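You operate a simulated robot arm through the tools that you are given. There is no shell and no other tool.

You are at the controls of a simulated robot arm. One attempt, no reset.

## Task
Dust the lower half, fit the top half and shut both clamps.
Fine: dust it with the green pad and put the pad back. Set down upright: green pad. What is to be rubbed or washed off counts as gone when no trace of it is left.

The check looks at the end state, three seconds after you hand in, the way a careful person would. Anything else that was tipped, shoved, dropped, spilled or broken makes it a failure.

## Robot
A 7-joint arm with a two-finger parallel gripper, fixed in place. Base frame: the origin is on the floor under the middle of its stand, x ahead of it, y to its left, z up. Readings come in mm, rad, newtons and seconds.
It reaches about 1058 mm from its shoulder. Its first joint turns from -2.897 to 2.897 rad. Payload 4.4 kg.
The TCP is the grasp point between the finger pads, 23 mm short of the fingertips. In the tool frame z runs along the fingers and y along their closing line. Largest opening 94 mm; finger width 38, thickness 10; the body of the gripper, 54 by 96 mm, starts 39 mm behind the TCP.
Orientation is that of the tool frame in the base frame, as a unit quaternion [x, y, z, w]. With the fingers straight down and closing along the base's y, the tool's x points along the base's -x, its y along +y and its z along -z.

## Interface
- The arm moves only by the tool jog_arm. Its argument "commands" is a list of rows, each a list of 7 numbers: the shift along the base's x, y, z in mm, then the turn, a rotation vector about the base's x, y, z in degrees, then the finger opening in mm, from 0 to 94. In form: [[dx, dy, dz, ax, ay, az, jaw], ...]. A call has 1 to 20 rows; each row shifts and turns the commanded pose from where the row before left it. Rows are played at 5 a second. More than 50 mm and 0.15 rad between two rows, or a gripper value outside its range, and nothing of the call is played. A pose out of reach is approached as far as the arm can. The call stops where the force on the tool passes 90 N (or 10 N more than at its start, if that is more) or the arm is blocked; 0.2 s more then pass. The fingers move at their own pace (about 108 mm/s each) and stop on an object; they squeeze with about 28 N. The grip force told is the motor's: it shows also when the fingers shut on nothing. Time passes only in rows, and 0.2 s behind the last, so rows that do not move let the fingers close. It gives the time, the measured TCP pose, the force on the tool (base axes), the opening and the grip force at its end, in the units of the frame above (readings bear some noise), with the torque about the TCP (base axes, N m) and any sound that the robot's microphone picked up, and new pictures: "pictures" is both (left out), scene, wrist or none.
- Cameras (640 x 400 px; columns grow to the right, rows downward): "scene" is fixed at [222.2, -500.7, 1495.6]; the picture's right is [0.83, -0.56, 0.00], its down [-0.26, -0.39, -0.88] and it looks along [0.50, 0.73, -0.47] (base axes); focal length 315 px, centre (320, 200). "wrist" rides on the gripper at [86, 16, -75] in the tool frame; the picture's right is [-0.18, 0.98, 0.00], its down [-0.58, -0.11, -0.81] and it looks along [-0.79, -0.15, 0.59] (tool axes); focal length 243 px, centre (320, 200). There is no depth. A picture from a camera that has moved, and an enlarged one, comes with that camera's place and axes in the base frame and with its lens.
- zoom(camera, box): a new picture of the part [left, top, right, bottom] of that camera's present view, enlarged. It takes no simulated time.
- job_done(): hands the job in; it is judged then, once.

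Places have to be worked out from the pictures, the camera data and where the tool is seen. Open the gripper and draw the arm clear of the work before you hand the job in, unless the task says otherwise.

The tools are called after ">>>" by a JSON object that holds its "fn" and its "kwargs". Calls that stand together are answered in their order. jog_arm: Moves the arm, as the interface text tells. Its arguments: {"type":"object","properties":{"commands":{"type":"array"},"pictures":{"type":"string","enum":["both","scene","wrist","none"]}},"required":["commands"]} The other tools are called the same way: zoom (camera, box) takes an enlarged picture of a part of a camera's view; job_done () hands the job in.

At the start:

```text
time_s: 0.0
eef_pos: [469.8, 345.0, 1203.9]
tcp_rot: [0.0, 1.0, 0.0, 0.001]
wrist_force: [-1.0, -0.4, -0.8]
wrist_torque: [0.0, 0.01, 0.03]
width: 94.2
finger_force: 0.1
```

scene: 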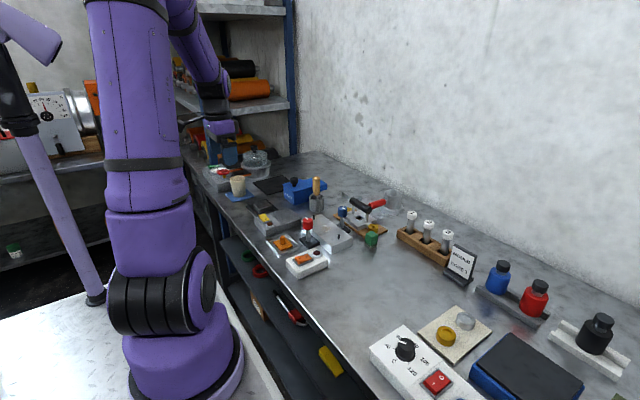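
wrist: 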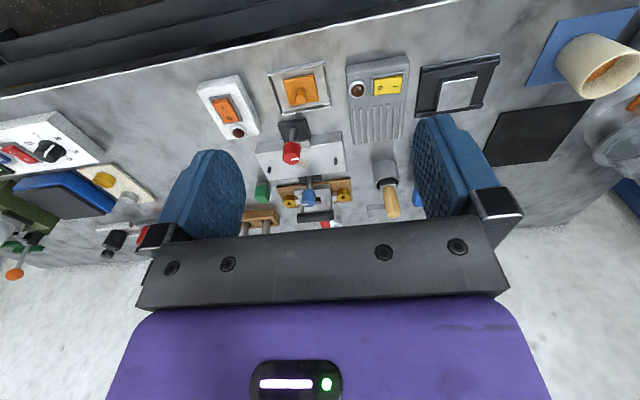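

I start by taking a closer look at the bench from both cameras, to find the fixture, the halves, the clamps and the green pad.

>>> {"fn": "zoom", "kwargs": {"camera": "scene", "box": [240, 160, 400, 280]}}

>>> {"fn": "zoom", "kwargs": {"camera": "wrist", "box": [220, 60, 430, 230]}}

>>> {"fn": "zoom", "kwargs": {"camera": "scene", "box": [360, 200, 640, 400]}}

```text
3.33 times, centred on (320, 220) of scene
camera zoom: at [222.2, -500.7, 1495.6], right [0.83, -0.56, 0.0], down [-0.26, -0.39, -0.88], along [0.5, 0.73, -0.47], focal length 1050 px, centre (320, 133)
```

zoom: 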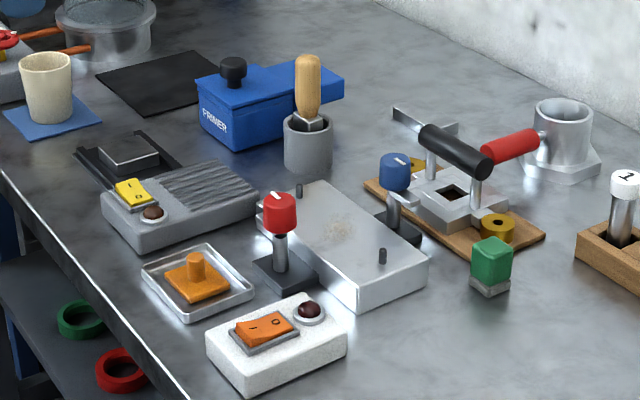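

```text
2.35 times, centred on (325, 145) of wrist
camera zoom: at [382.7, 360.5, 1278.5], right [0.18, 0.98, 0.0], down [0.58, -0.11, 0.81], along [0.79, -0.15, -0.59], focal length 571 px, centre (308, 329)
```

zoom: 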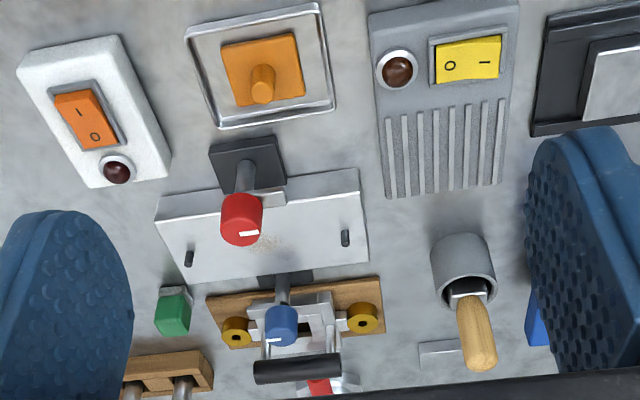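

```text
2.00 times, centred on (500, 300) of scene
camera zoom: at [222.2, -500.7, 1495.6], right [0.83, -0.56, 0.0], down [-0.26, -0.39, -0.88], along [0.5, 0.73, -0.47], focal length 630 px, centre (-40, 0)
```

zoom: 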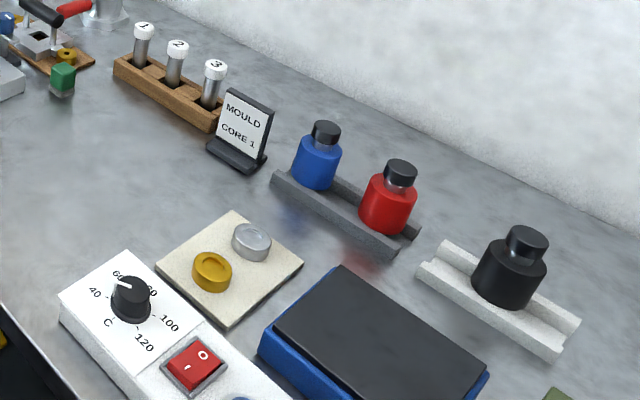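

The lower half looks to be the silver plate with two pins near (758, 248) and a brown dust patch. The top half appears to be the silver piece with the black handle bar and yellow bushings, and the green block near (851, 117) is probably the pad. I zoom in more on each.

>>> {"fn": "zoom", "kwargs": {"camera": "scene", "box": [325, 185, 395, 235]}}

>>> {"fn": "zoom", "kwargs": {"camera": "scene", "box": [290, 205, 360, 255]}}

>>> {"fn": "zoom", "kwargs": {"camera": "wrist", "box": [245, 110, 365, 230]}}

```text
8.00 times, centred on (360, 210) of scene
camera zoom: at [222.2, -500.7, 1495.6], right [0.83, -0.56, 0.0], down [-0.26, -0.39, -0.88], along [0.5, 0.73, -0.47], focal length 2520 px, centre (0, 120)
```

zoom: 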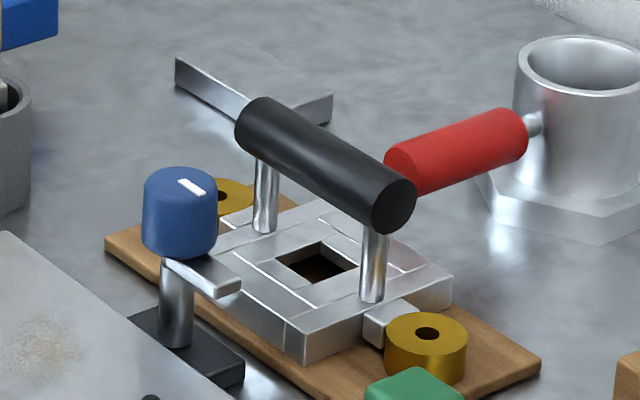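

```text
8.00 times, centred on (325, 230) of scene
camera zoom: at [222.2, -500.7, 1495.6], right [0.83, -0.56, 0.0], down [-0.26, -0.39, -0.88], along [0.5, 0.73, -0.47], focal length 2520 px, centre (280, -40)
```

zoom: 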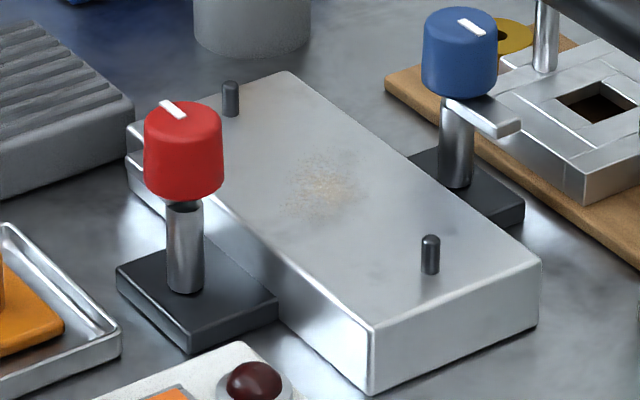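

```text
3.33 times, centred on (305, 170) of wrist
camera zoom: at [382.7, 360.5, 1278.5], right [0.18, 0.98, 0.0], down [0.58, -0.11, 0.81], along [0.79, -0.15, -0.59], focal length 809 px, centre (370, 300)
```

zoom: 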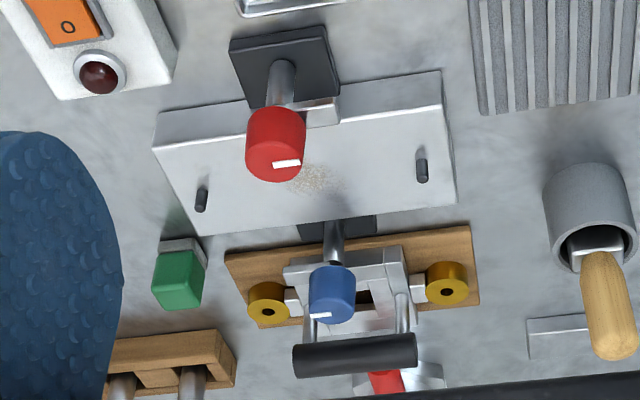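

The clamps are knobs on posts, each with a short arm. The red one is near (687, 248) with its arm along +y, and the blue one near (829, 246) with its arm along -y. I move the wrist camera closer to see the dust, pad and clamps better.

>>> {"fn": "jog_arm", "kwargs": {"commands": [[10, -25, -40, 0, 0, 0, 94], [10, -25, -40, 0, 0, 0, 94], [10, -25, -40, 0, 0, 0, 94], [0, -20, -30, 0, 0, 0, 94], [0, 0, 0, 0, 0, 0, 94]], "pictures": "both"}}

```text
time_s: 1.2
eef_pos: [497.1, 251.4, 1053.3]
tcp_rot: [0.0, 1.0, 0.0, 0.0]
wrist_force: [-0.2, 0.3, -1.2]
wrist_torque: [0.03, -0.02, -0.03]
width: 94.1
finger_force: 0.1
camera wrist: at [410.6, 267.9, 1127.8], right [0.18, 0.98, 0.0], down [0.58, -0.11, 0.81], along [0.79, -0.15, -0.59], focal length 243 px, centre (320, 200)
```

scene: 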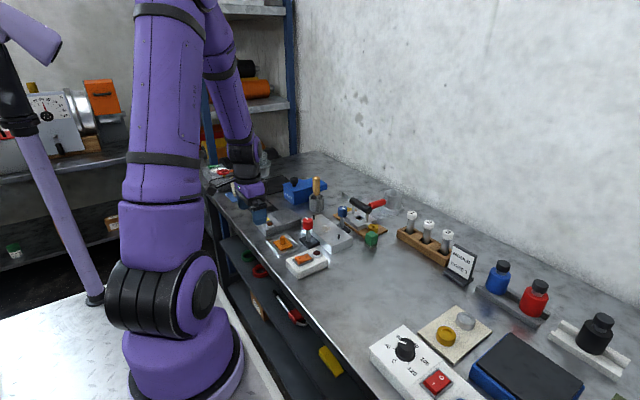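
wrist: 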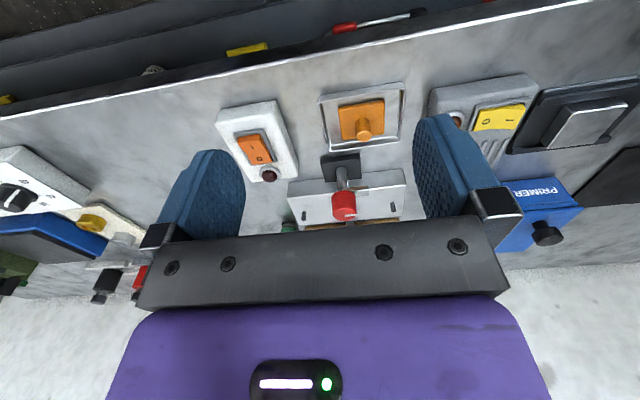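

The gripper hides the far parts from this angle. I tilt the tool 30° about base y and move over the plate, staying well above the knobs, so the camera looks straight down on it.

>>> {"fn": "jog_arm", "kwargs": {"commands": [[35, 0, 5, 0, 5, 0, 94], [35, 0, 5, 0, 5, 0, 94], [35, 0, 5, 0, 5, 0, 94], [35, 0, 5, 0, 5, 0, 94], [35, 0, 0, 0, 5, 0, 94], [35, 0, 0, 0, 5, 0, 94], [35, 0, 0, 0, 0, 0, 94], [30, 0, 0, 0, 0, 0, 94], [0, 0, 0, 0, 0, 0, 94]], "pictures": "both"}}

```text
time_s: 3.2
eef_pos: [773.9, 250.0, 1075.8]
tcp_rot: [0.001, 0.966, 0.0, -0.258]
wrist_force: [-0.5, -0.6, 0.6]
wrist_torque: [0.02, -0.02, 0.01]
width: 94.0
finger_force: 0.0
camera wrist: at [736.5, 266.1, 1183.6], right [0.16, 0.98, -0.09], down [0.91, -0.11, 0.41], along [0.39, -0.15, -0.91], focal length 243 px, centre (320, 200)
```

scene: 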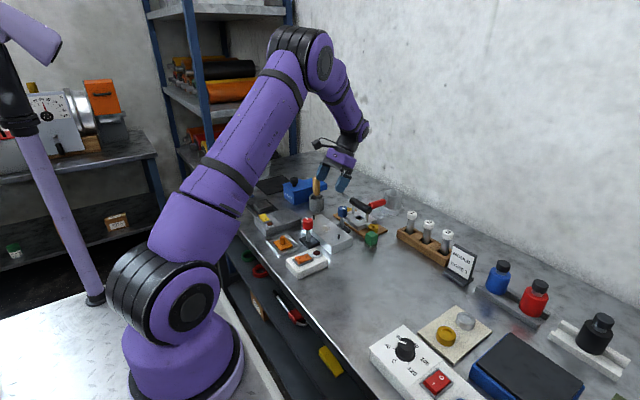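
wrist: 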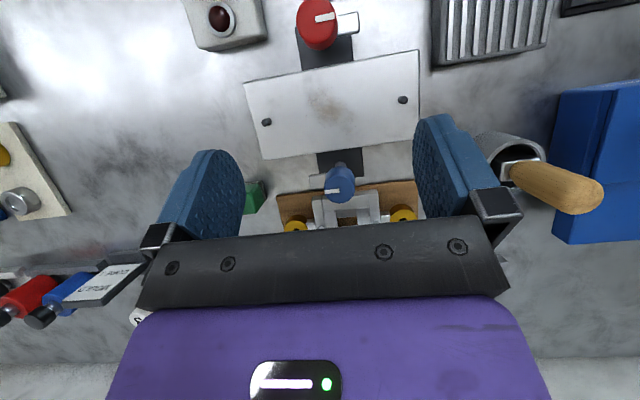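

>>> {"fn": "zoom", "kwargs": {"camera": "wrist", "box": [230, 40, 430, 165]}}

>>> {"fn": "zoom", "kwargs": {"camera": "wrist", "box": [230, 140, 430, 235]}}

>>> {"fn": "zoom", "kwargs": {"camera": "wrist", "box": [270, 0, 390, 75]}}

```text
3.20 times, centred on (330, 102) of wrist
camera zoom: at [736.5, 266.1, 1183.6], right [0.16, 0.98, -0.09], down [0.91, -0.11, 0.41], along [0.39, -0.15, -0.91], focal length 776 px, centre (288, 512)
```

zoom: 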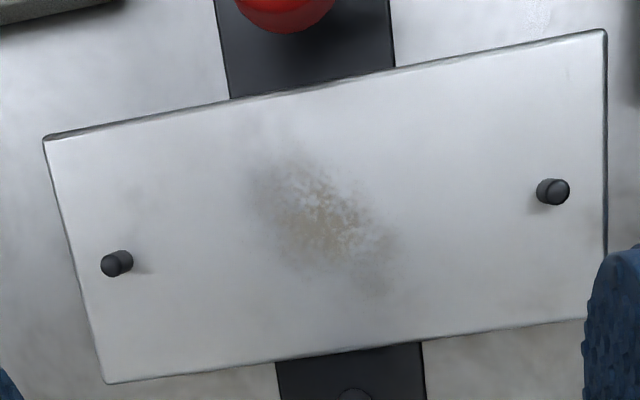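

```text
3.20 times, centred on (330, 188) of wrist
camera zoom: at [736.5, 266.1, 1183.6], right [0.16, 0.98, -0.09], down [0.91, -0.11, 0.41], along [0.39, -0.15, -0.91], focal length 776 px, centre (288, 240)
```

zoom: 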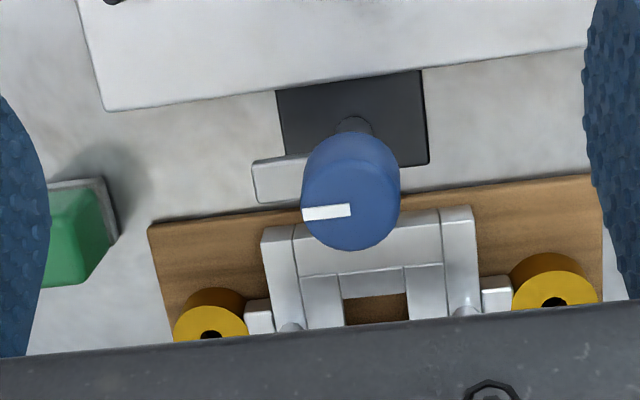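

```text
5.33 times, centred on (330, 38) of wrist
camera zoom: at [736.5, 266.1, 1183.6], right [0.16, 0.98, -0.09], down [0.91, -0.11, 0.41], along [0.39, -0.15, -0.91], focal length 1294 px, centre (267, 1067)
```

zoom: 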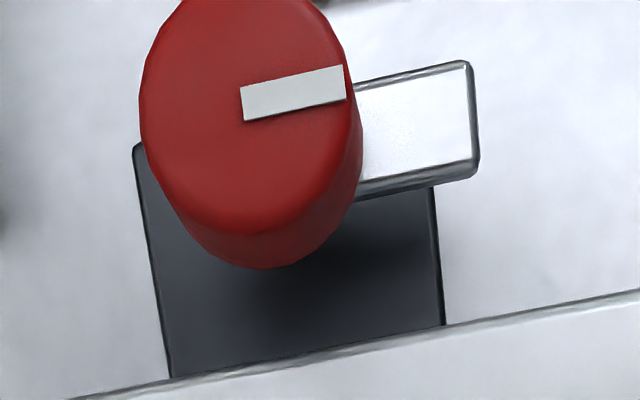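

Both clamp arms are confirmed open, parallel to the plate's long edge, with the dust centred near (756, 248) and reaching about ±30 mm. Next I shift the camera over the green pad to get its place and orientation.

>>> {"fn": "jog_arm", "kwargs": {"commands": [[20, -33, 0, 0, 0, 0, 94], [20, -33, 0, 0, 0, 0, 94], [20, -33, 0, 0, 0, 0, 94], [20, -33, 0, 0, 0, 0, 94], [0, 0, 0, 0, 0, 0, 94]], "pictures": "both"}}

```text
time_s: 4.4
eef_pos: [859.1, 120.9, 1077.8]
tcp_rot: [0.001, 0.966, 0.001, -0.258]
wrist_force: [0.5, 0.0, 0.0]
wrist_torque: [0.02, 0.01, -0.02]
width: 94.4
finger_force: 0.0
camera wrist: at [819.9, 136.4, 1185.2], right [0.16, 0.98, -0.09], down [0.91, -0.11, 0.41], along [0.39, -0.15, -0.91], focal length 243 px, centre (320, 200)
```

scene: 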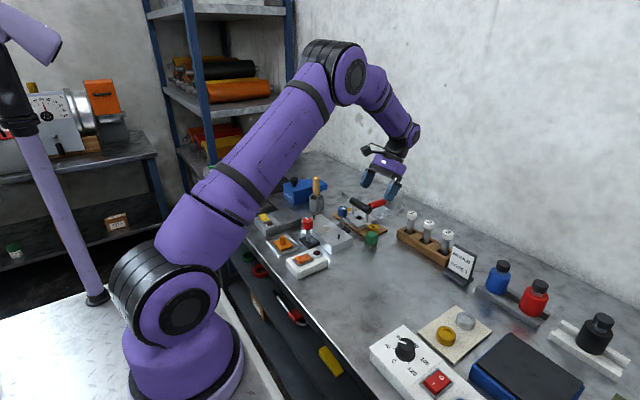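
wrist: 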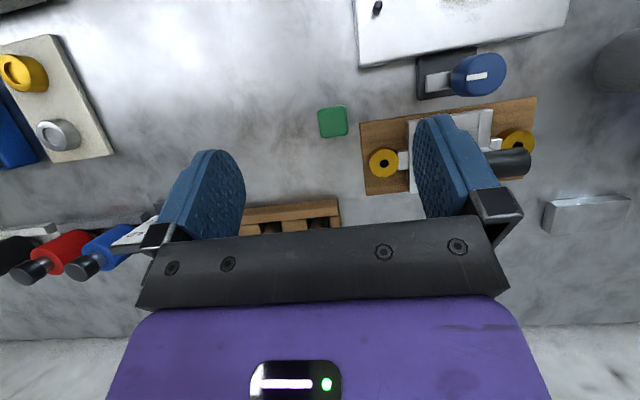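

>>> {"fn": "zoom", "kwargs": {"camera": "wrist", "box": [280, 80, 400, 155]}}

>>> {"fn": "zoom", "kwargs": {"camera": "wrist", "box": [340, 30, 560, 210]}}

>>> {"fn": "zoom", "kwargs": {"camera": "scene", "box": [340, 190, 410, 260]}}

```text
5.33 times, centred on (340, 118) of wrist
camera zoom: at [819.9, 136.4, 1185.2], right [0.16, 0.98, -0.09], down [0.91, -0.11, 0.41], along [0.39, -0.15, -0.91], focal length 1294 px, centre (213, 640)
```

zoom: 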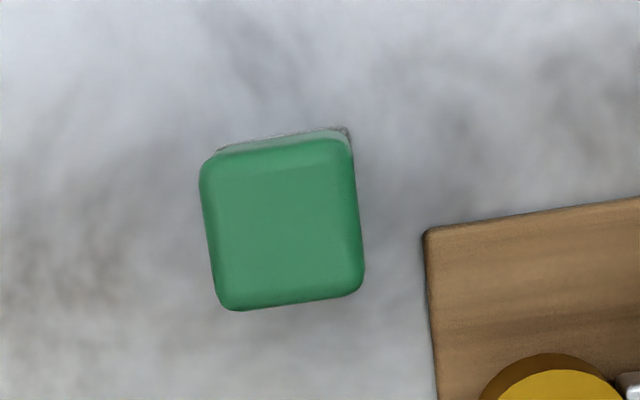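

```text
2.22 times, centred on (450, 120) of wrist
camera zoom: at [819.9, 136.4, 1185.2], right [0.16, 0.98, -0.09], down [0.91, -0.11, 0.41], along [0.39, -0.15, -0.91], focal length 539 px, centre (31, 378)
```

zoom: 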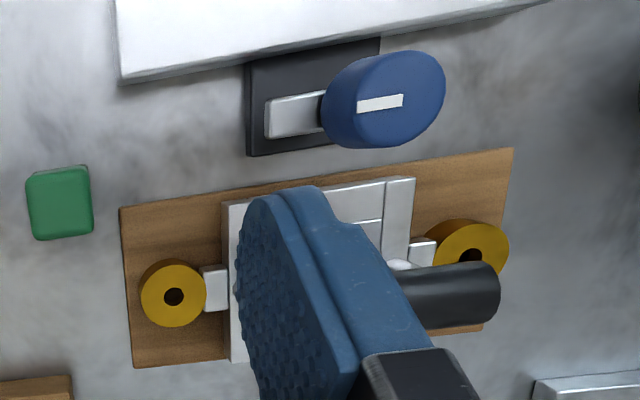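

```text
5.71 times, centred on (375, 225) of scene
camera zoom: at [222.2, -500.7, 1495.6], right [0.83, -0.56, 0.0], down [-0.26, -0.39, -0.88], along [0.5, 0.73, -0.47], focal length 1800 px, centre (6, 57)
```

zoom: 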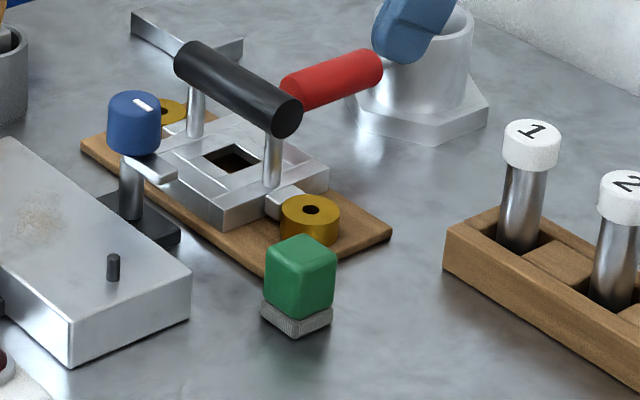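

The pad is a roughly 33 mm green block on a fuzzy sole, aligned with the base axes, near (850, 120). The readings differ by a few mm from what I commanded, so I hold still for a moment to see how far they settle.

>>> {"fn": "jog_arm", "kwargs": {"commands": [[0, 0, 0, 0, 0, 0, 94], [0, 0, 0, 0, 0, 0, 94], [0, 0, 0, 0, 0, 0, 94]], "pictures": "wrist"}}

>>> {"fn": "jog_arm", "kwargs": {"commands": [[0, 0, 0, 0, 0, 0, 94], [0, 0, 0, 0, 0, 0, 94]], "pictures": "wrist"}}

```text
time_s: 5.2
eef_pos: [858.9, 120.3, 1076.5]
tcp_rot: [0.0, 0.966, 0.0, -0.258]
wrist_force: [-0.8, 0.9, -0.5]
wrist_torque: [-0.02, -0.01, -0.01]
width: 94.1
finger_force: 0.0
camera wrist: at [819.7, 136.9, 1185.2], right [0.16, 0.98, -0.09], down [0.91, -0.11, 0.41], along [0.39, -0.15, -0.91], focal length 243 px, centre (320, 200)
```

wrist: 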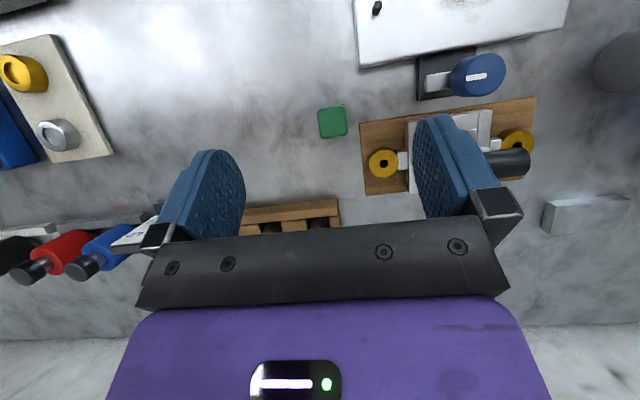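

```text
time_s: 5.8
eef_pos: [858.8, 120.6, 1076.6]
tcp_rot: [0.0, 0.966, 0.0, -0.259]
wrist_force: [-0.4, 0.8, 0.1]
wrist_torque: [0.0, -0.02, 0.0]
width: 94.2
finger_force: 0.0
camera wrist: at [819.7, 136.9, 1185.2], right [0.16, 0.98, -0.09], down [0.91, -0.11, 0.41], along [0.39, -0.15, -0.91], focal length 243 px, centre (320, 200)
```

wrist: 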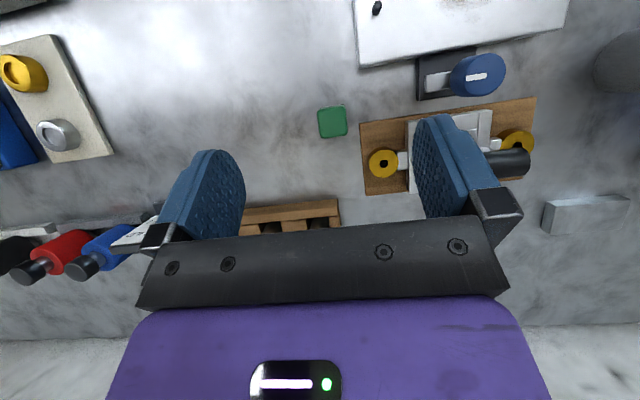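

Readings are stable to about half a mm. I now straighten the tool and come down above the pad with the jaws narrowed to 48 mm, then check the alignment before going lower.

>>> {"fn": "jog_arm", "kwargs": {"commands": [[-3, 0, -20, 0, -6, 0, 60], [-3, 0, -20, 0, -6, 0, 50], [-3, 0, -20, 0, -6, 0, 48], [0, 0, -20, 0, -6, 0, 48], [0, 0, -20, 0, -6, 0, 48], [0, 0, 0, 0, 0, 0, 48], [0, 0, 0, 0, 0, 0, 48]], "pictures": "both"}}

```text
time_s: 7.4
eef_pos: [845.6, 115.1, 974.8]
tcp_rot: [0.0, 1.0, 0.0, 0.0]
wrist_force: [0.3, 0.0, -0.2]
wrist_torque: [-0.02, 0.0, -0.03]
width: 48.1
finger_force: 0.1
camera wrist: at [758.7, 131.5, 1049.2], right [0.18, 0.98, 0.0], down [0.58, -0.11, 0.81], along [0.79, -0.15, -0.59], focal length 243 px, centre (320, 200)
```

scene: 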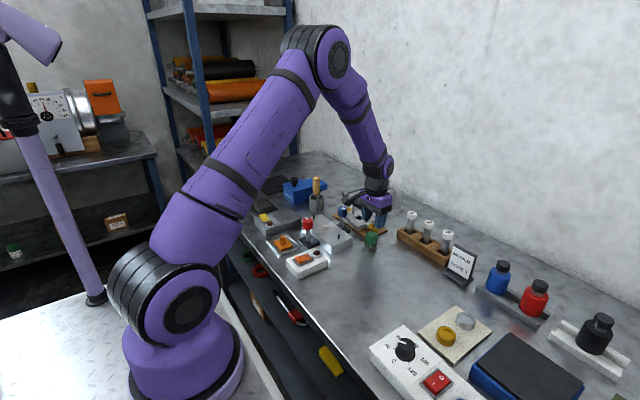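
wrist: 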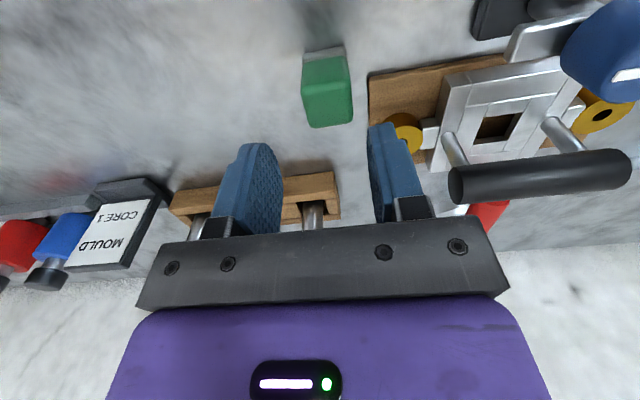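

The arm now reads (845.6, 115.1, 974.8), above the pad. I zoom in to measure the pad against the fingers.

>>> {"fn": "zoom", "kwargs": {"camera": "wrist", "box": [270, 30, 400, 150]}}

>>> {"fn": "zoom", "kwargs": {"camera": "scene", "box": [340, 190, 410, 260]}}

```text
3.33 times, centred on (335, 90) of wrist
camera zoom: at [758.7, 131.5, 1049.2], right [0.18, 0.98, 0.0], down [0.58, -0.11, 0.81], along [0.79, -0.15, -0.59], focal length 809 px, centre (270, 567)
```

zoom: 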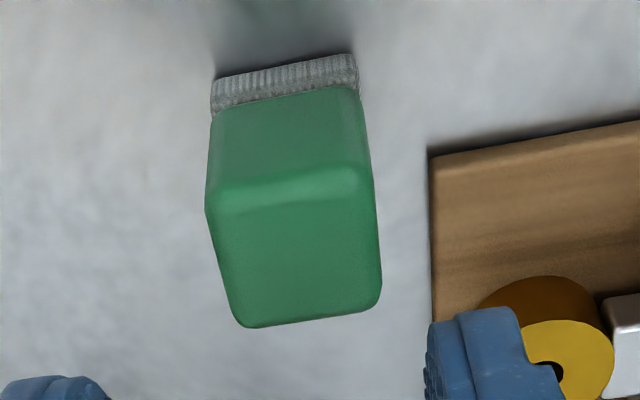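

```text
5.71 times, centred on (375, 225) of scene
camera zoom: at [222.2, -500.7, 1495.6], right [0.83, -0.56, 0.0], down [-0.26, -0.39, -0.88], along [0.5, 0.73, -0.47], focal length 1800 px, centre (6, 57)
```

zoom: 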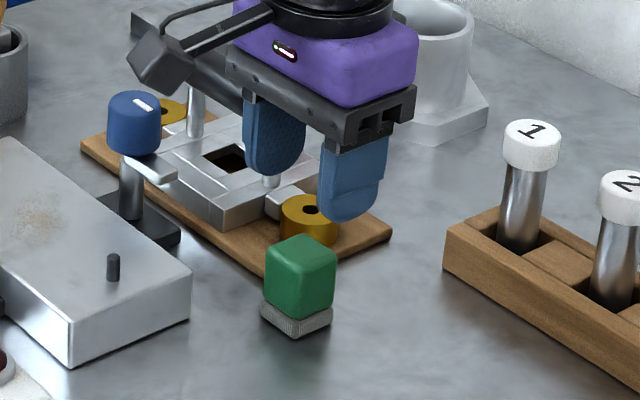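

The pad centre works out to about (851, 120), with its top at z 903 to 908. I correct x and y first, then lower until the fingertips just straddle its top.

>>> {"fn": "jog_arm", "kwargs": {"commands": [[4, 5, -15, 0, 0, 0, 48], [0, 0, -20, 0, 0, 0, 48], [0, 0, 0, 0, 0, 0, 48], [0, 0, 0, 0, 0, 0, 48]], "pictures": "both"}}

```text
time_s: 8.4
eef_pos: [849.6, 122.4, 939.7]
tcp_rot: [0.0, 1.0, 0.001, 0.001]
wrist_force: [0.2, -0.4, 0.1]
wrist_torque: [0.0, 0.01, 0.04]
width: 48.0
finger_force: 0.0
camera wrist: at [762.4, 138.4, 1014.1], right [0.18, 0.98, 0.0], down [0.58, -0.11, 0.81], along [0.79, -0.15, -0.59], focal length 243 px, centre (320, 200)
```

scene: 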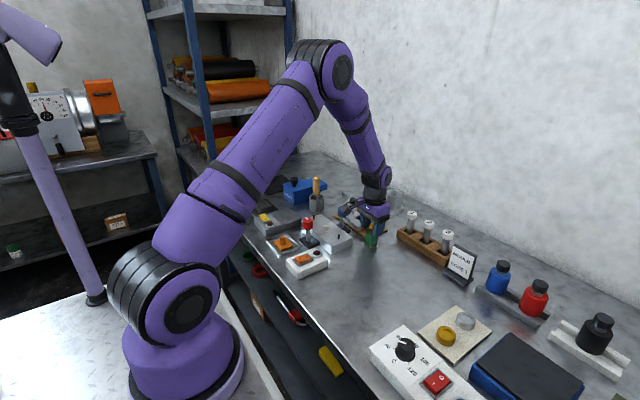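
wrist: 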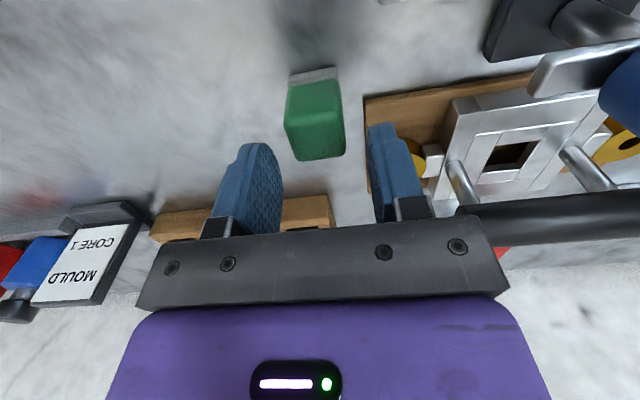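

>>> {"fn": "zoom", "kwargs": {"camera": "wrist", "box": [250, 50, 410, 170]}}

>>> {"fn": "zoom", "kwargs": {"camera": "scene", "box": [340, 190, 410, 260]}}

```text
3.33 times, centred on (330, 110) of wrist
camera zoom: at [762.4, 138.4, 1014.1], right [0.18, 0.98, 0.0], down [0.58, -0.11, 0.81], along [0.79, -0.15, -0.59], focal length 809 px, centre (287, 500)
```

zoom: 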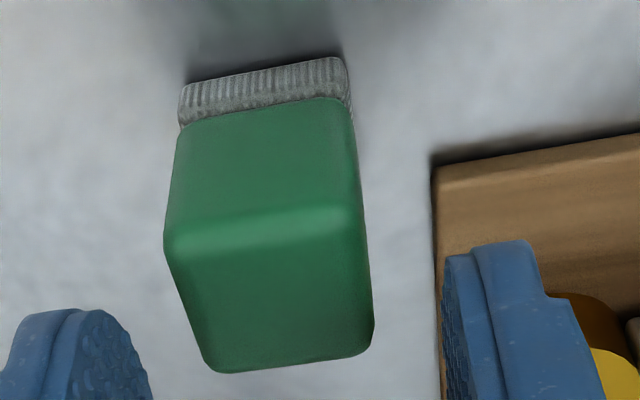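

```text
5.71 times, centred on (375, 225) of scene
camera zoom: at [222.2, -500.7, 1495.6], right [0.83, -0.56, 0.0], down [-0.26, -0.39, -0.88], along [0.5, 0.73, -0.47], focal length 1800 px, centre (6, 57)
```

zoom: 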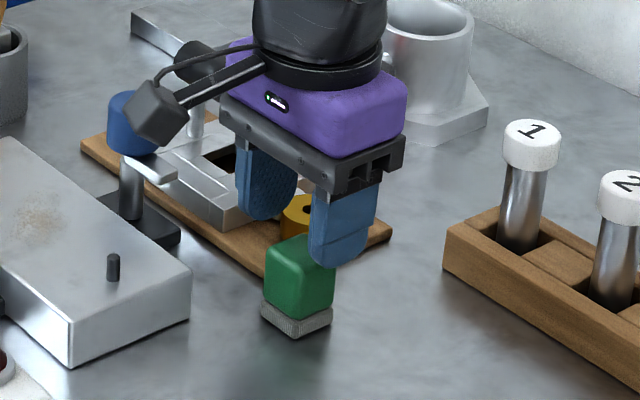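

Two views agree that the pad centre is (849.5, 120.0), with its top at z 908 and the bench at about 859. I narrow the jaws to 42 mm, shift 2.5 mm in y and lower to about z 895, leaving the tips above the wooden board.

>>> {"fn": "jog_arm", "kwargs": {"commands": [[0, -2.5, -10, 0, 0, 0, 42], [0, 0, -15, 0, 0, 0, 42], [0, 0, -10, 0, 0, 0, 42], [0, 0, -9, 0, 0, 0, 42], [0, 0, 0, 0, 0, 0, 42], [0, 0, 0, 0, 0, 0, 42]], "pictures": "both"}}

```text
time_s: 9.8
eef_pos: [849.3, 118.9, 893.9]
tcp_rot: [0.0, 1.0, 0.0, -0.001]
wrist_force: [-0.2, 0.1, -0.6]
wrist_torque: [-0.01, -0.03, -0.01]
width: 41.9
finger_force: 0.1
camera wrist: at [761.6, 135.0, 968.5], right [0.18, 0.98, 0.0], down [0.58, -0.11, 0.81], along [0.79, -0.15, -0.59], focal length 243 px, centre (320, 200)
```

scene: 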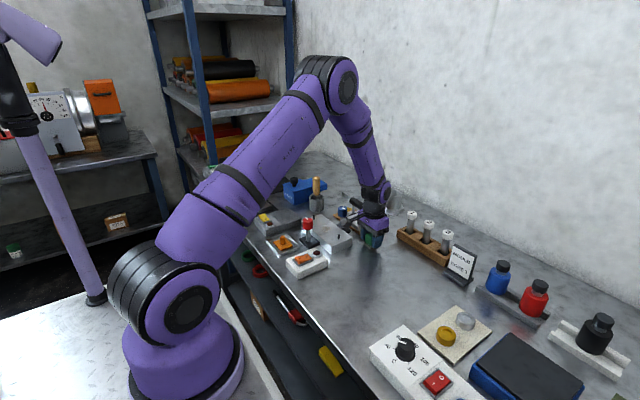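
wrist: 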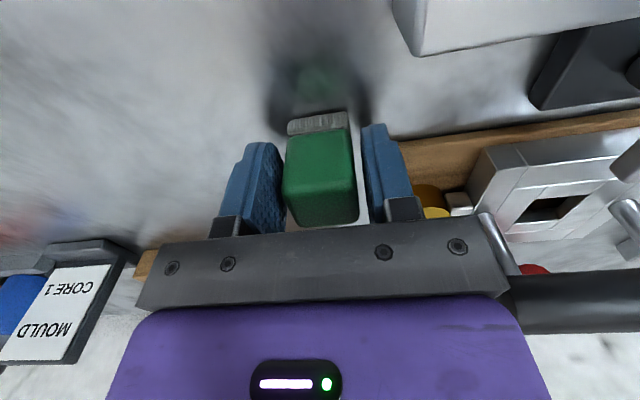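

>>> {"fn": "zoom", "kwargs": {"camera": "wrist", "box": [210, 90, 430, 240]}}

>>> {"fn": "zoom", "kwargs": {"camera": "scene", "box": [340, 190, 410, 260]}}

```text
2.67 times, centred on (320, 165) of wrist
camera zoom: at [761.6, 135.0, 968.5], right [0.18, 0.98, 0.0], down [0.58, -0.11, 0.81], along [0.79, -0.15, -0.59], focal length 647 px, centre (320, 293)
```

zoom: 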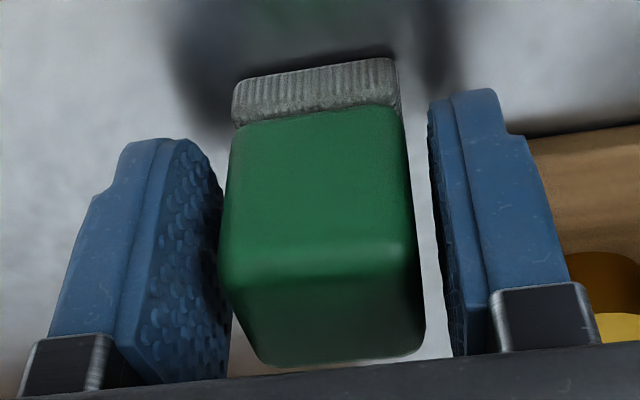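

```text
5.71 times, centred on (375, 225) of scene
camera zoom: at [222.2, -500.7, 1495.6], right [0.83, -0.56, 0.0], down [-0.26, -0.39, -0.88], along [0.5, 0.73, -0.47], focal length 1800 px, centre (6, 57)
```

zoom: 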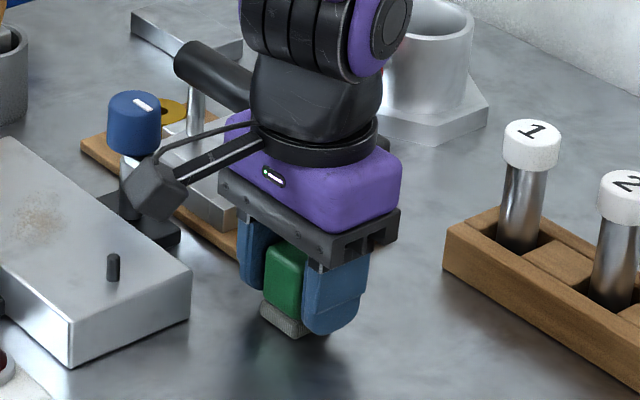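

The fingers straddle the pad cleanly with a gap on both sides, so I close on it.

>>> {"fn": "jog_arm", "kwargs": {"commands": [[0, 0, 0, 0, 0, 0, 20], [0, 0, 0, 0, 0, 0, 20], [0, 0, 0, 0, 0, 0, 20], [0, 0, 0, 0, 0, 0, 20]], "pictures": "wrist"}}

```text
time_s: 10.8
eef_pos: [849.4, 118.8, 894.1]
tcp_rot: [0.0, 1.0, 0.0, 0.0]
wrist_force: [-0.8, 0.4, -0.4]
wrist_torque: [-0.01, 0.01, 0.01]
width: 31.7
finger_force: 28.0
camera wrist: at [761.6, 135.0, 968.5], right [0.18, 0.98, 0.0], down [0.58, -0.11, 0.81], along [0.79, -0.15, -0.59], focal length 243 px, centre (320, 200)
```

wrist: 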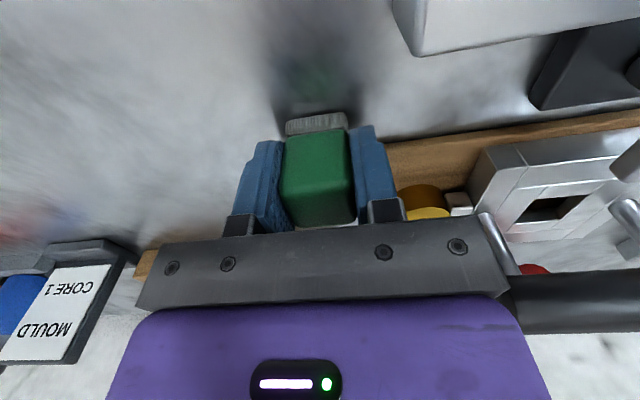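

The pad is held (31.7 mm, 28 N) at (849.4, 118.8, 894.1). I lift it straight up and carry it above knob height to over the dust patch.

>>> {"fn": "jog_arm", "kwargs": {"commands": [[0, 0, 15, 0, 0, 0, 20], [0, 0, 30, 0, 0, 0, 20], [0, 0, 40, 0, 0, 0, 20], [0, 0, 35, 0, 0, 0, 20], [-30, 0, 0, 0, 0, 0, 20], [-30, 20, 0, 0, 0, 0, 20], [-30, 30, 0, 0, 0, 0, 20], [0, 40, 0, 0, 0, 0, 20], [0, 38, 0, 0, 0, 0, 20], [0, 0, 0, 0, 0, 0, 20], [0, 0, 0, 0, 0, 0, 20]], "pictures": "both"}}

```text
time_s: 13.2
eef_pos: [759.6, 249.2, 1017.6]
tcp_rot: [0.0, 1.0, 0.0, 0.0]
wrist_force: [0.7, 0.1, 0.0]
wrist_torque: [0.01, 0.05, -0.02]
width: 31.5
finger_force: 27.8
camera wrist: at [671.4, 265.7, 1091.2], right [0.18, 0.98, 0.0], down [0.58, -0.11, 0.81], along [0.79, -0.15, -0.59], focal length 243 px, centre (320, 200)
```

scene: 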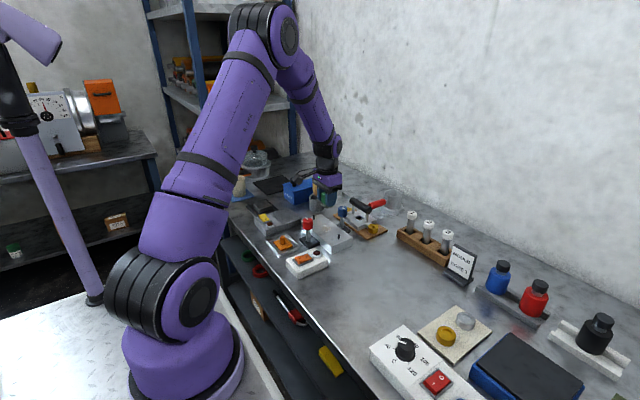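
wrist: 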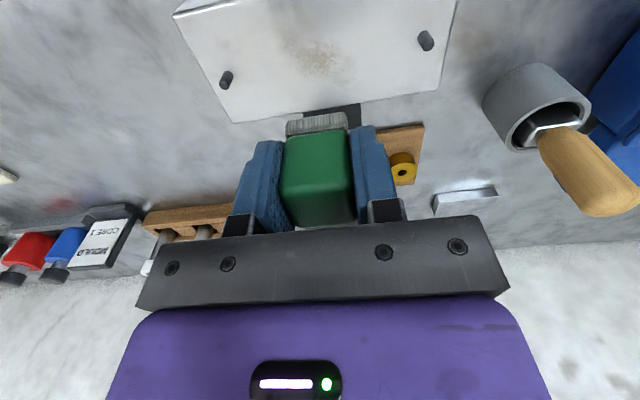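

>>> {"fn": "zoom", "kwargs": {"camera": "wrist", "box": [165, 0, 465, 130]}}

>>> {"fn": "zoom", "kwargs": {"camera": "scene", "box": [280, 170, 370, 250]}}

```text
2.13 times, centred on (315, 65) of wrist
camera zoom: at [671.4, 265.7, 1091.2], right [0.18, 0.98, 0.0], down [0.58, -0.11, 0.81], along [0.79, -0.15, -0.59], focal length 518 px, centre (331, 488)
```

zoom: 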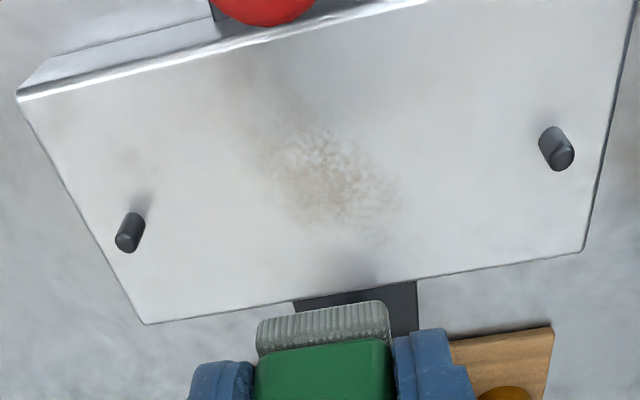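

```text
5.00 times, centred on (325, 210) of scene
camera zoom: at [222.2, -500.7, 1495.6], right [0.83, -0.56, 0.0], down [-0.26, -0.39, -0.88], along [0.5, 0.73, -0.47], focal length 1575 px, centre (295, 150)
```

zoom: 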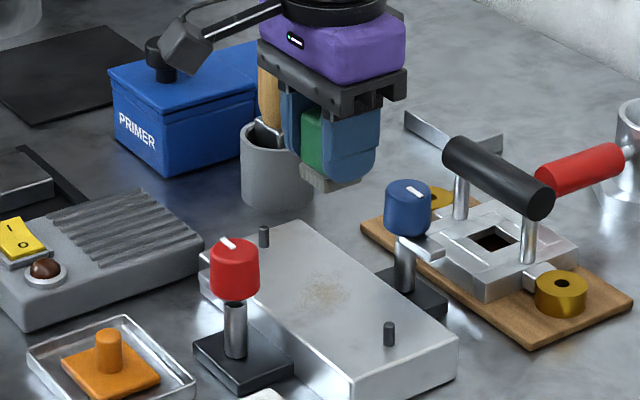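

The dust spans about x 733–783 and y 228–273. I lower the pad to just above the plate and then press down in small steps, watching the force.

>>> {"fn": "jog_arm", "kwargs": {"commands": [[-3, 0, -30, 0, 0, 0, 20], [0, 0, -30, 0, 0, 0, 20], [0, 0, -20, 0, 0, 0, 20], [0, 0, 0, 0, 0, 0, 20], [0, 0, 0, 0, 0, 0, 20]], "pictures": "both"}}

```text
time_s: 14.4
eef_pos: [755.8, 248.4, 935.4]
tcp_rot: [0.0, 1.0, 0.0, -0.001]
wrist_force: [0.0, -0.1, -0.2]
wrist_torque: [-0.02, 0.02, 0.02]
width: 31.9
finger_force: 27.8
camera wrist: at [668.6, 265.0, 1009.7], right [0.18, 0.98, 0.0], down [0.58, -0.11, 0.81], along [0.79, -0.15, -0.59], focal length 243 px, centre (320, 200)
```

scene: 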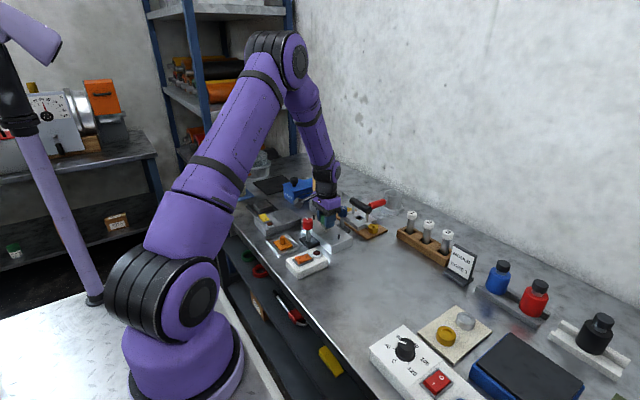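
wrist: 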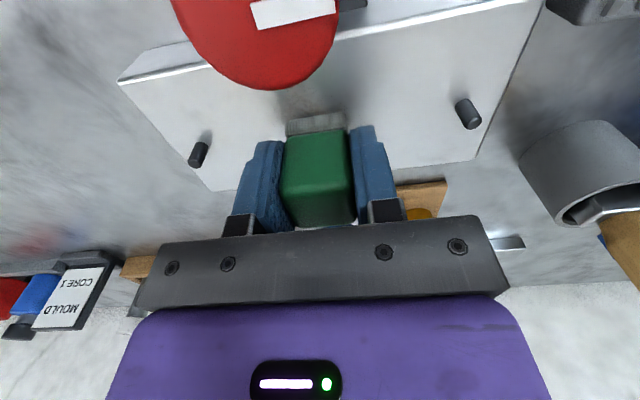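

>>> {"fn": "zoom", "kwargs": {"camera": "scene", "box": [290, 190, 370, 250]}}

>>> {"fn": "jog_arm", "kwargs": {"commands": [[0, 0, -3, 0, 0, 0, 20], [0, 0, -2, 0, 0, 0, 20], [0, 0, -1, 0, 0, 0, 20], [0, 0, 0, 0, 0, 0, 20]], "pictures": "none"}}

```text
6.67 times, centred on (330, 220) of scene
camera zoom: at [222.2, -500.7, 1495.6], right [0.83, -0.56, 0.0], down [-0.26, -0.39, -0.88], along [0.5, 0.73, -0.47], focal length 2100 px, centre (253, 67)
```

zoom: 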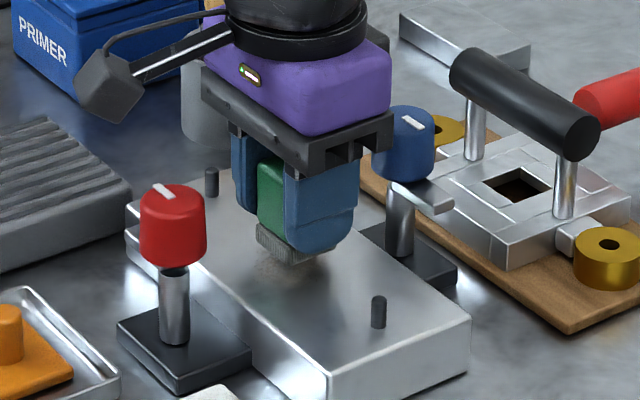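

```text
time_s: 15.4
eef_pos: [757.1, 246.4, 928.7]
tcp_rot: [0.001, 1.0, 0.001, 0.0]
wrist_force: [-1.3, 0.6, 7.2]
wrist_torque: [0.01, 0.06, 0.05]
width: 31.3
finger_force: 27.8
```

The pad touches with about 7 N at z 928.7. I now rub in overlapping strokes across the patch, keeping x within 736–780 so the fingers stay clear of both knobs.

>>> {"fn": "jog_arm", "kwargs": {"commands": [[0, -10, -0.5, 0, 0, 0, 20], [0, -10, 0, 0, 0, 0, 20], [-10, 0, 0, 0, 0, 0, 20], [-10, 0, 0, 0, 0, 0, 20], [10, 0, 0, 0, 0, 0, 20], [10, 0, 0, 0, 0, 0, 20], [11, 0, 0, 0, 0, 0, 20], [11, 0, 0, 0, 0, 0, 20], [0, 13, 0, 0, 0, 0, 20], [-11, 0, 0, 0, 0, 0, 20], [-11, 0, 0, 0, 0, 0, 20], [-10, 0, 0, 0, 0, 0, 20], [-10, 0, 0, 0, 0, 0, 20]], "pictures": "wrist"}}

```text
time_s: 18.2
eef_pos: [736.6, 242.6, 929.3]
tcp_rot: [0.0, 1.0, 0.0, 0.001]
wrist_force: [0.2, 0.6, 4.2]
wrist_torque: [-0.01, -0.03, 0.02]
width: 32.0
finger_force: 27.7
camera wrist: at [648.4, 257.9, 1003.4], right [0.18, 0.98, 0.0], down [0.58, -0.11, 0.81], along [0.79, -0.15, -0.59], focal length 243 px, centre (320, 200)
```

wrist: 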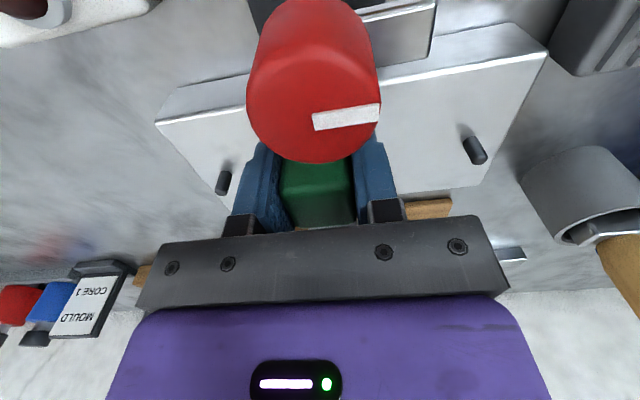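

Contact is kept at about 4 N. I press slightly more and go on with the remaining strokes.

>>> {"fn": "jog_arm", "kwargs": {"commands": [[0, 12, -1, 0, 0, 0, 20], [10, 0, 0, 0, 0, 0, 20], [10, 0, 0, 0, 0, 0, 20], [11, 0, 0, 0, 0, 0, 20], [11, 0, 0, 0, 0, 0, 20], [0, 12, 0, 0, 0, 0, 20], [-11, 0, 0, 0, 0, 0, 20], [-11, 0, 0, 0, 0, 0, 20], [-10, 0, 0, 0, 0, 0, 20], [-10, 0, 0, 0, 0, 0, 20], [10, -6, 0, 0, 0, 0, 20], [10, -6, 0, 0, 0, 0, 20], [0, -10, 0, 0, 0, 0, 20], [0, -10, 0, 0, 0, 0, 20], [0, 10, 0, 0, 0, 0, 20], [0, 10, 0, 0, 0, 0, 20]], "pictures": "none"}}

```text
time_s: 21.6
eef_pos: [756.4, 251.6, 927.8]
tcp_rot: [0.0, 1.0, 0.0, -0.001]
wrist_force: [-1.0, -1.8, 6.3]
wrist_torque: [-0.04, -0.04, -0.03]
width: 31.6
finger_force: 28.2
```

I lift the pad off to inspect the plate.

>>> {"fn": "jog_arm", "kwargs": {"commands": [[0, 0, 20, 0, 0, 0, 20], [0, 0, 30, 0, 0, 0, 20], [0, 0, 40, 0, 0, 0, 20], [0, 0, 0, 0, 0, 0, 20]], "pictures": "wrist"}}

>>> {"fn": "zoom", "kwargs": {"camera": "wrist", "box": [165, 0, 465, 130]}}

>>> {"fn": "zoom", "kwargs": {"camera": "scene", "box": [290, 205, 360, 255]}}

```text
time_s: 22.6
eef_pos: [757.4, 252.7, 1015.7]
tcp_rot: [0.001, 1.0, 0.0, 0.0]
wrist_force: [0.1, 0.1, 0.3]
wrist_torque: [0.0, 0.02, -0.03]
width: 31.6
finger_force: 28.1
camera wrist: at [670.1, 268.9, 1090.1], right [0.18, 0.98, 0.0], down [0.58, -0.11, 0.81], along [0.79, -0.15, -0.59], focal length 243 px, centre (320, 200)
```

wrist: 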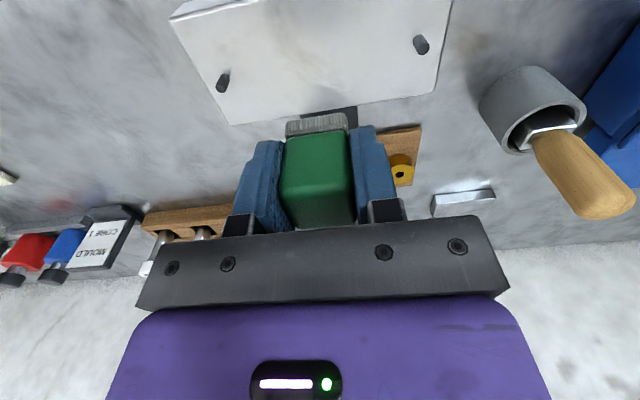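

```text
2.13 times, centred on (315, 65) of wrist
camera zoom: at [670.1, 268.9, 1090.1], right [0.18, 0.98, 0.0], down [0.58, -0.11, 0.81], along [0.79, -0.15, -0.59], focal length 518 px, centre (331, 488)
```

zoom: 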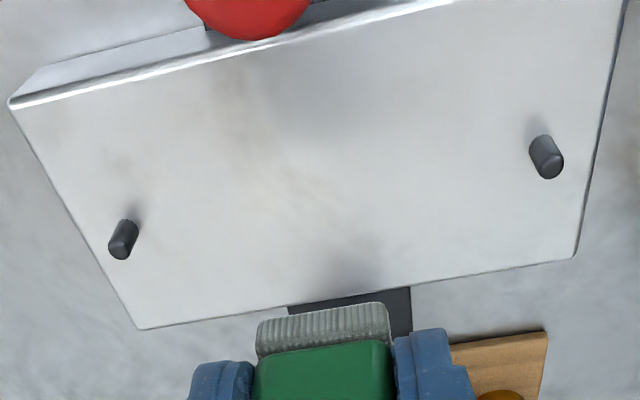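

```text
8.00 times, centred on (325, 230) of scene
camera zoom: at [222.2, -500.7, 1495.6], right [0.83, -0.56, 0.0], down [-0.26, -0.39, -0.88], along [0.5, 0.73, -0.47], focal length 2520 px, centre (280, -40)
```

zoom: 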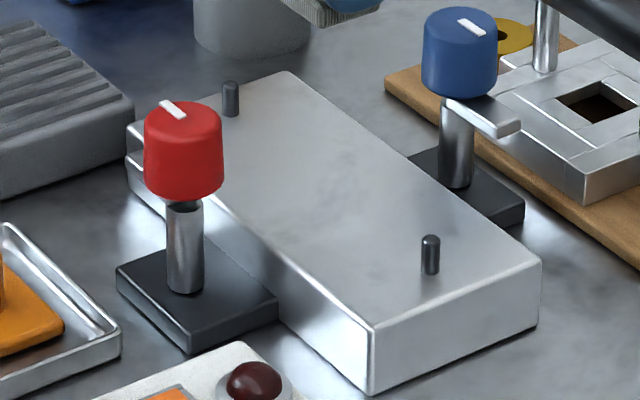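

>>> {"fn": "zoom", "kwargs": {"camera": "wrist", "box": [250, 10, 390, 110]}}

>>> {"fn": "zoom", "kwargs": {"camera": "scene", "box": [312, 212, 348, 242]}}

```text
4.00 times, centred on (320, 60) of wrist
camera zoom: at [670.1, 268.9, 1090.1], right [0.18, 0.98, 0.0], down [0.58, -0.11, 0.81], along [0.79, -0.15, -0.59], focal length 970 px, centre (320, 760)
```

zoom: 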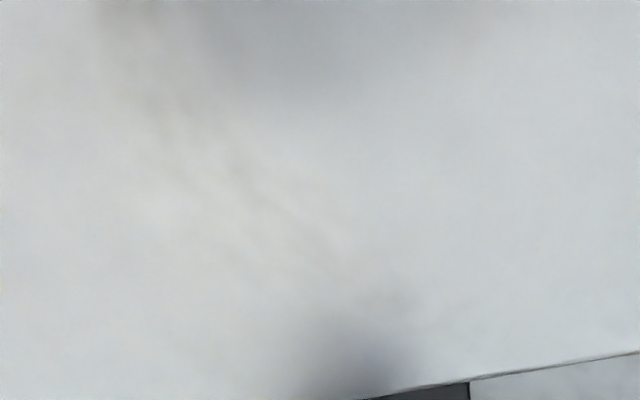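

```text
13.33 times, centred on (330, 227) of scene
camera zoom: at [222.2, -500.7, 1495.6], right [0.83, -0.56, 0.0], down [-0.26, -0.39, -0.88], along [0.5, 0.73, -0.47], focal length 4201 px, centre (187, -160)
```

zoom: 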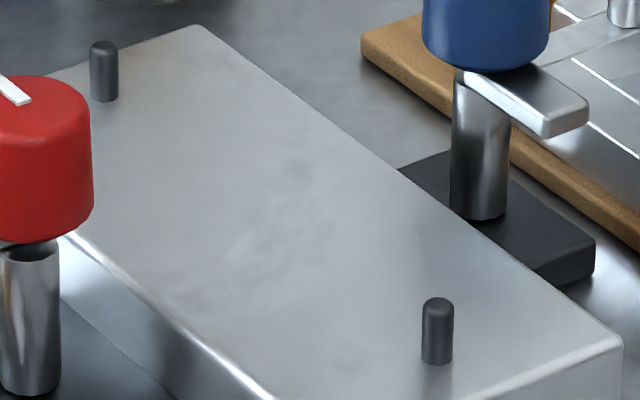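

The brown speckle is gone, though the wrist view shows very faint warm streaks that might be reflections. To be safe I do a second, firmer pass over a slightly wider area.

>>> {"fn": "jog_arm", "kwargs": {"commands": [[0, -5, -30, 0, 0, 0, 20], [0, 0, -30, 0, 0, 0, 20], [0, 0, -20, 0, 0, 0, 20], [0, 0, -8, 0, 0, 0, 20], [0, 0, -3, 0, 0, 0, 20], [0, 0, -1, 0, 0, 0, 20], [0, 0, 0, 0, 0, 0, 20]], "pictures": "none"}}

```text
time_s: 24.2
eef_pos: [757.5, 247.6, 926.2]
tcp_rot: [0.0, 1.0, 0.001, 0.001]
wrist_force: [6.0, -3.3, 22.7]
wrist_torque: [-0.11, -0.18, 0.0]
width: 32.0
finger_force: 28.7
```

>>> {"fn": "jog_arm", "kwargs": {"commands": [[0, -8, 1, 0, 0, 0, 20], [0, -8, 0, 0, 0, 0, 20], [0, -8, 0, 0, 0, 0, 20], [-10, 0, 0, 0, 0, 0, 20], [-12, 0, 0, 0, 0, 0, 20], [11, 0, 0, 0, 0, 0, 20], [11, 0, 0, 0, 0, 0, 20], [11, 0, 0, 0, 0, 0, 20], [12, 0, 0, 0, 0, 0, 20], [0, 12, 0, 0, 0, 0, 20], [-12, 0, 0, 0, 0, 0, 20], [-11, 0, 0, 0, 0, 0, 20], [-11, 0, 0, 0, 0, 0, 20], [-11, 0, 0, 0, 0, 0, 20], [0, 12, 0, 0, 0, 0, 20], [11, 0, 0, 0, 0, 0, 20], [11, 0, 0, 0, 0, 0, 20], [11, 0, 0, 0, 0, 0, 20], [12, 0, 0, 0, 0, 0, 20]], "pictures": "none"}}

```text
time_s: 28.2
eef_pos: [780.3, 245.4, 926.2]
tcp_rot: [0.0, 1.0, 0.0, 0.0]
wrist_force: [-1.6, 0.0, 9.7]
wrist_torque: [-0.01, 0.05, 0.0]
width: 31.7
finger_force: 28.0
```

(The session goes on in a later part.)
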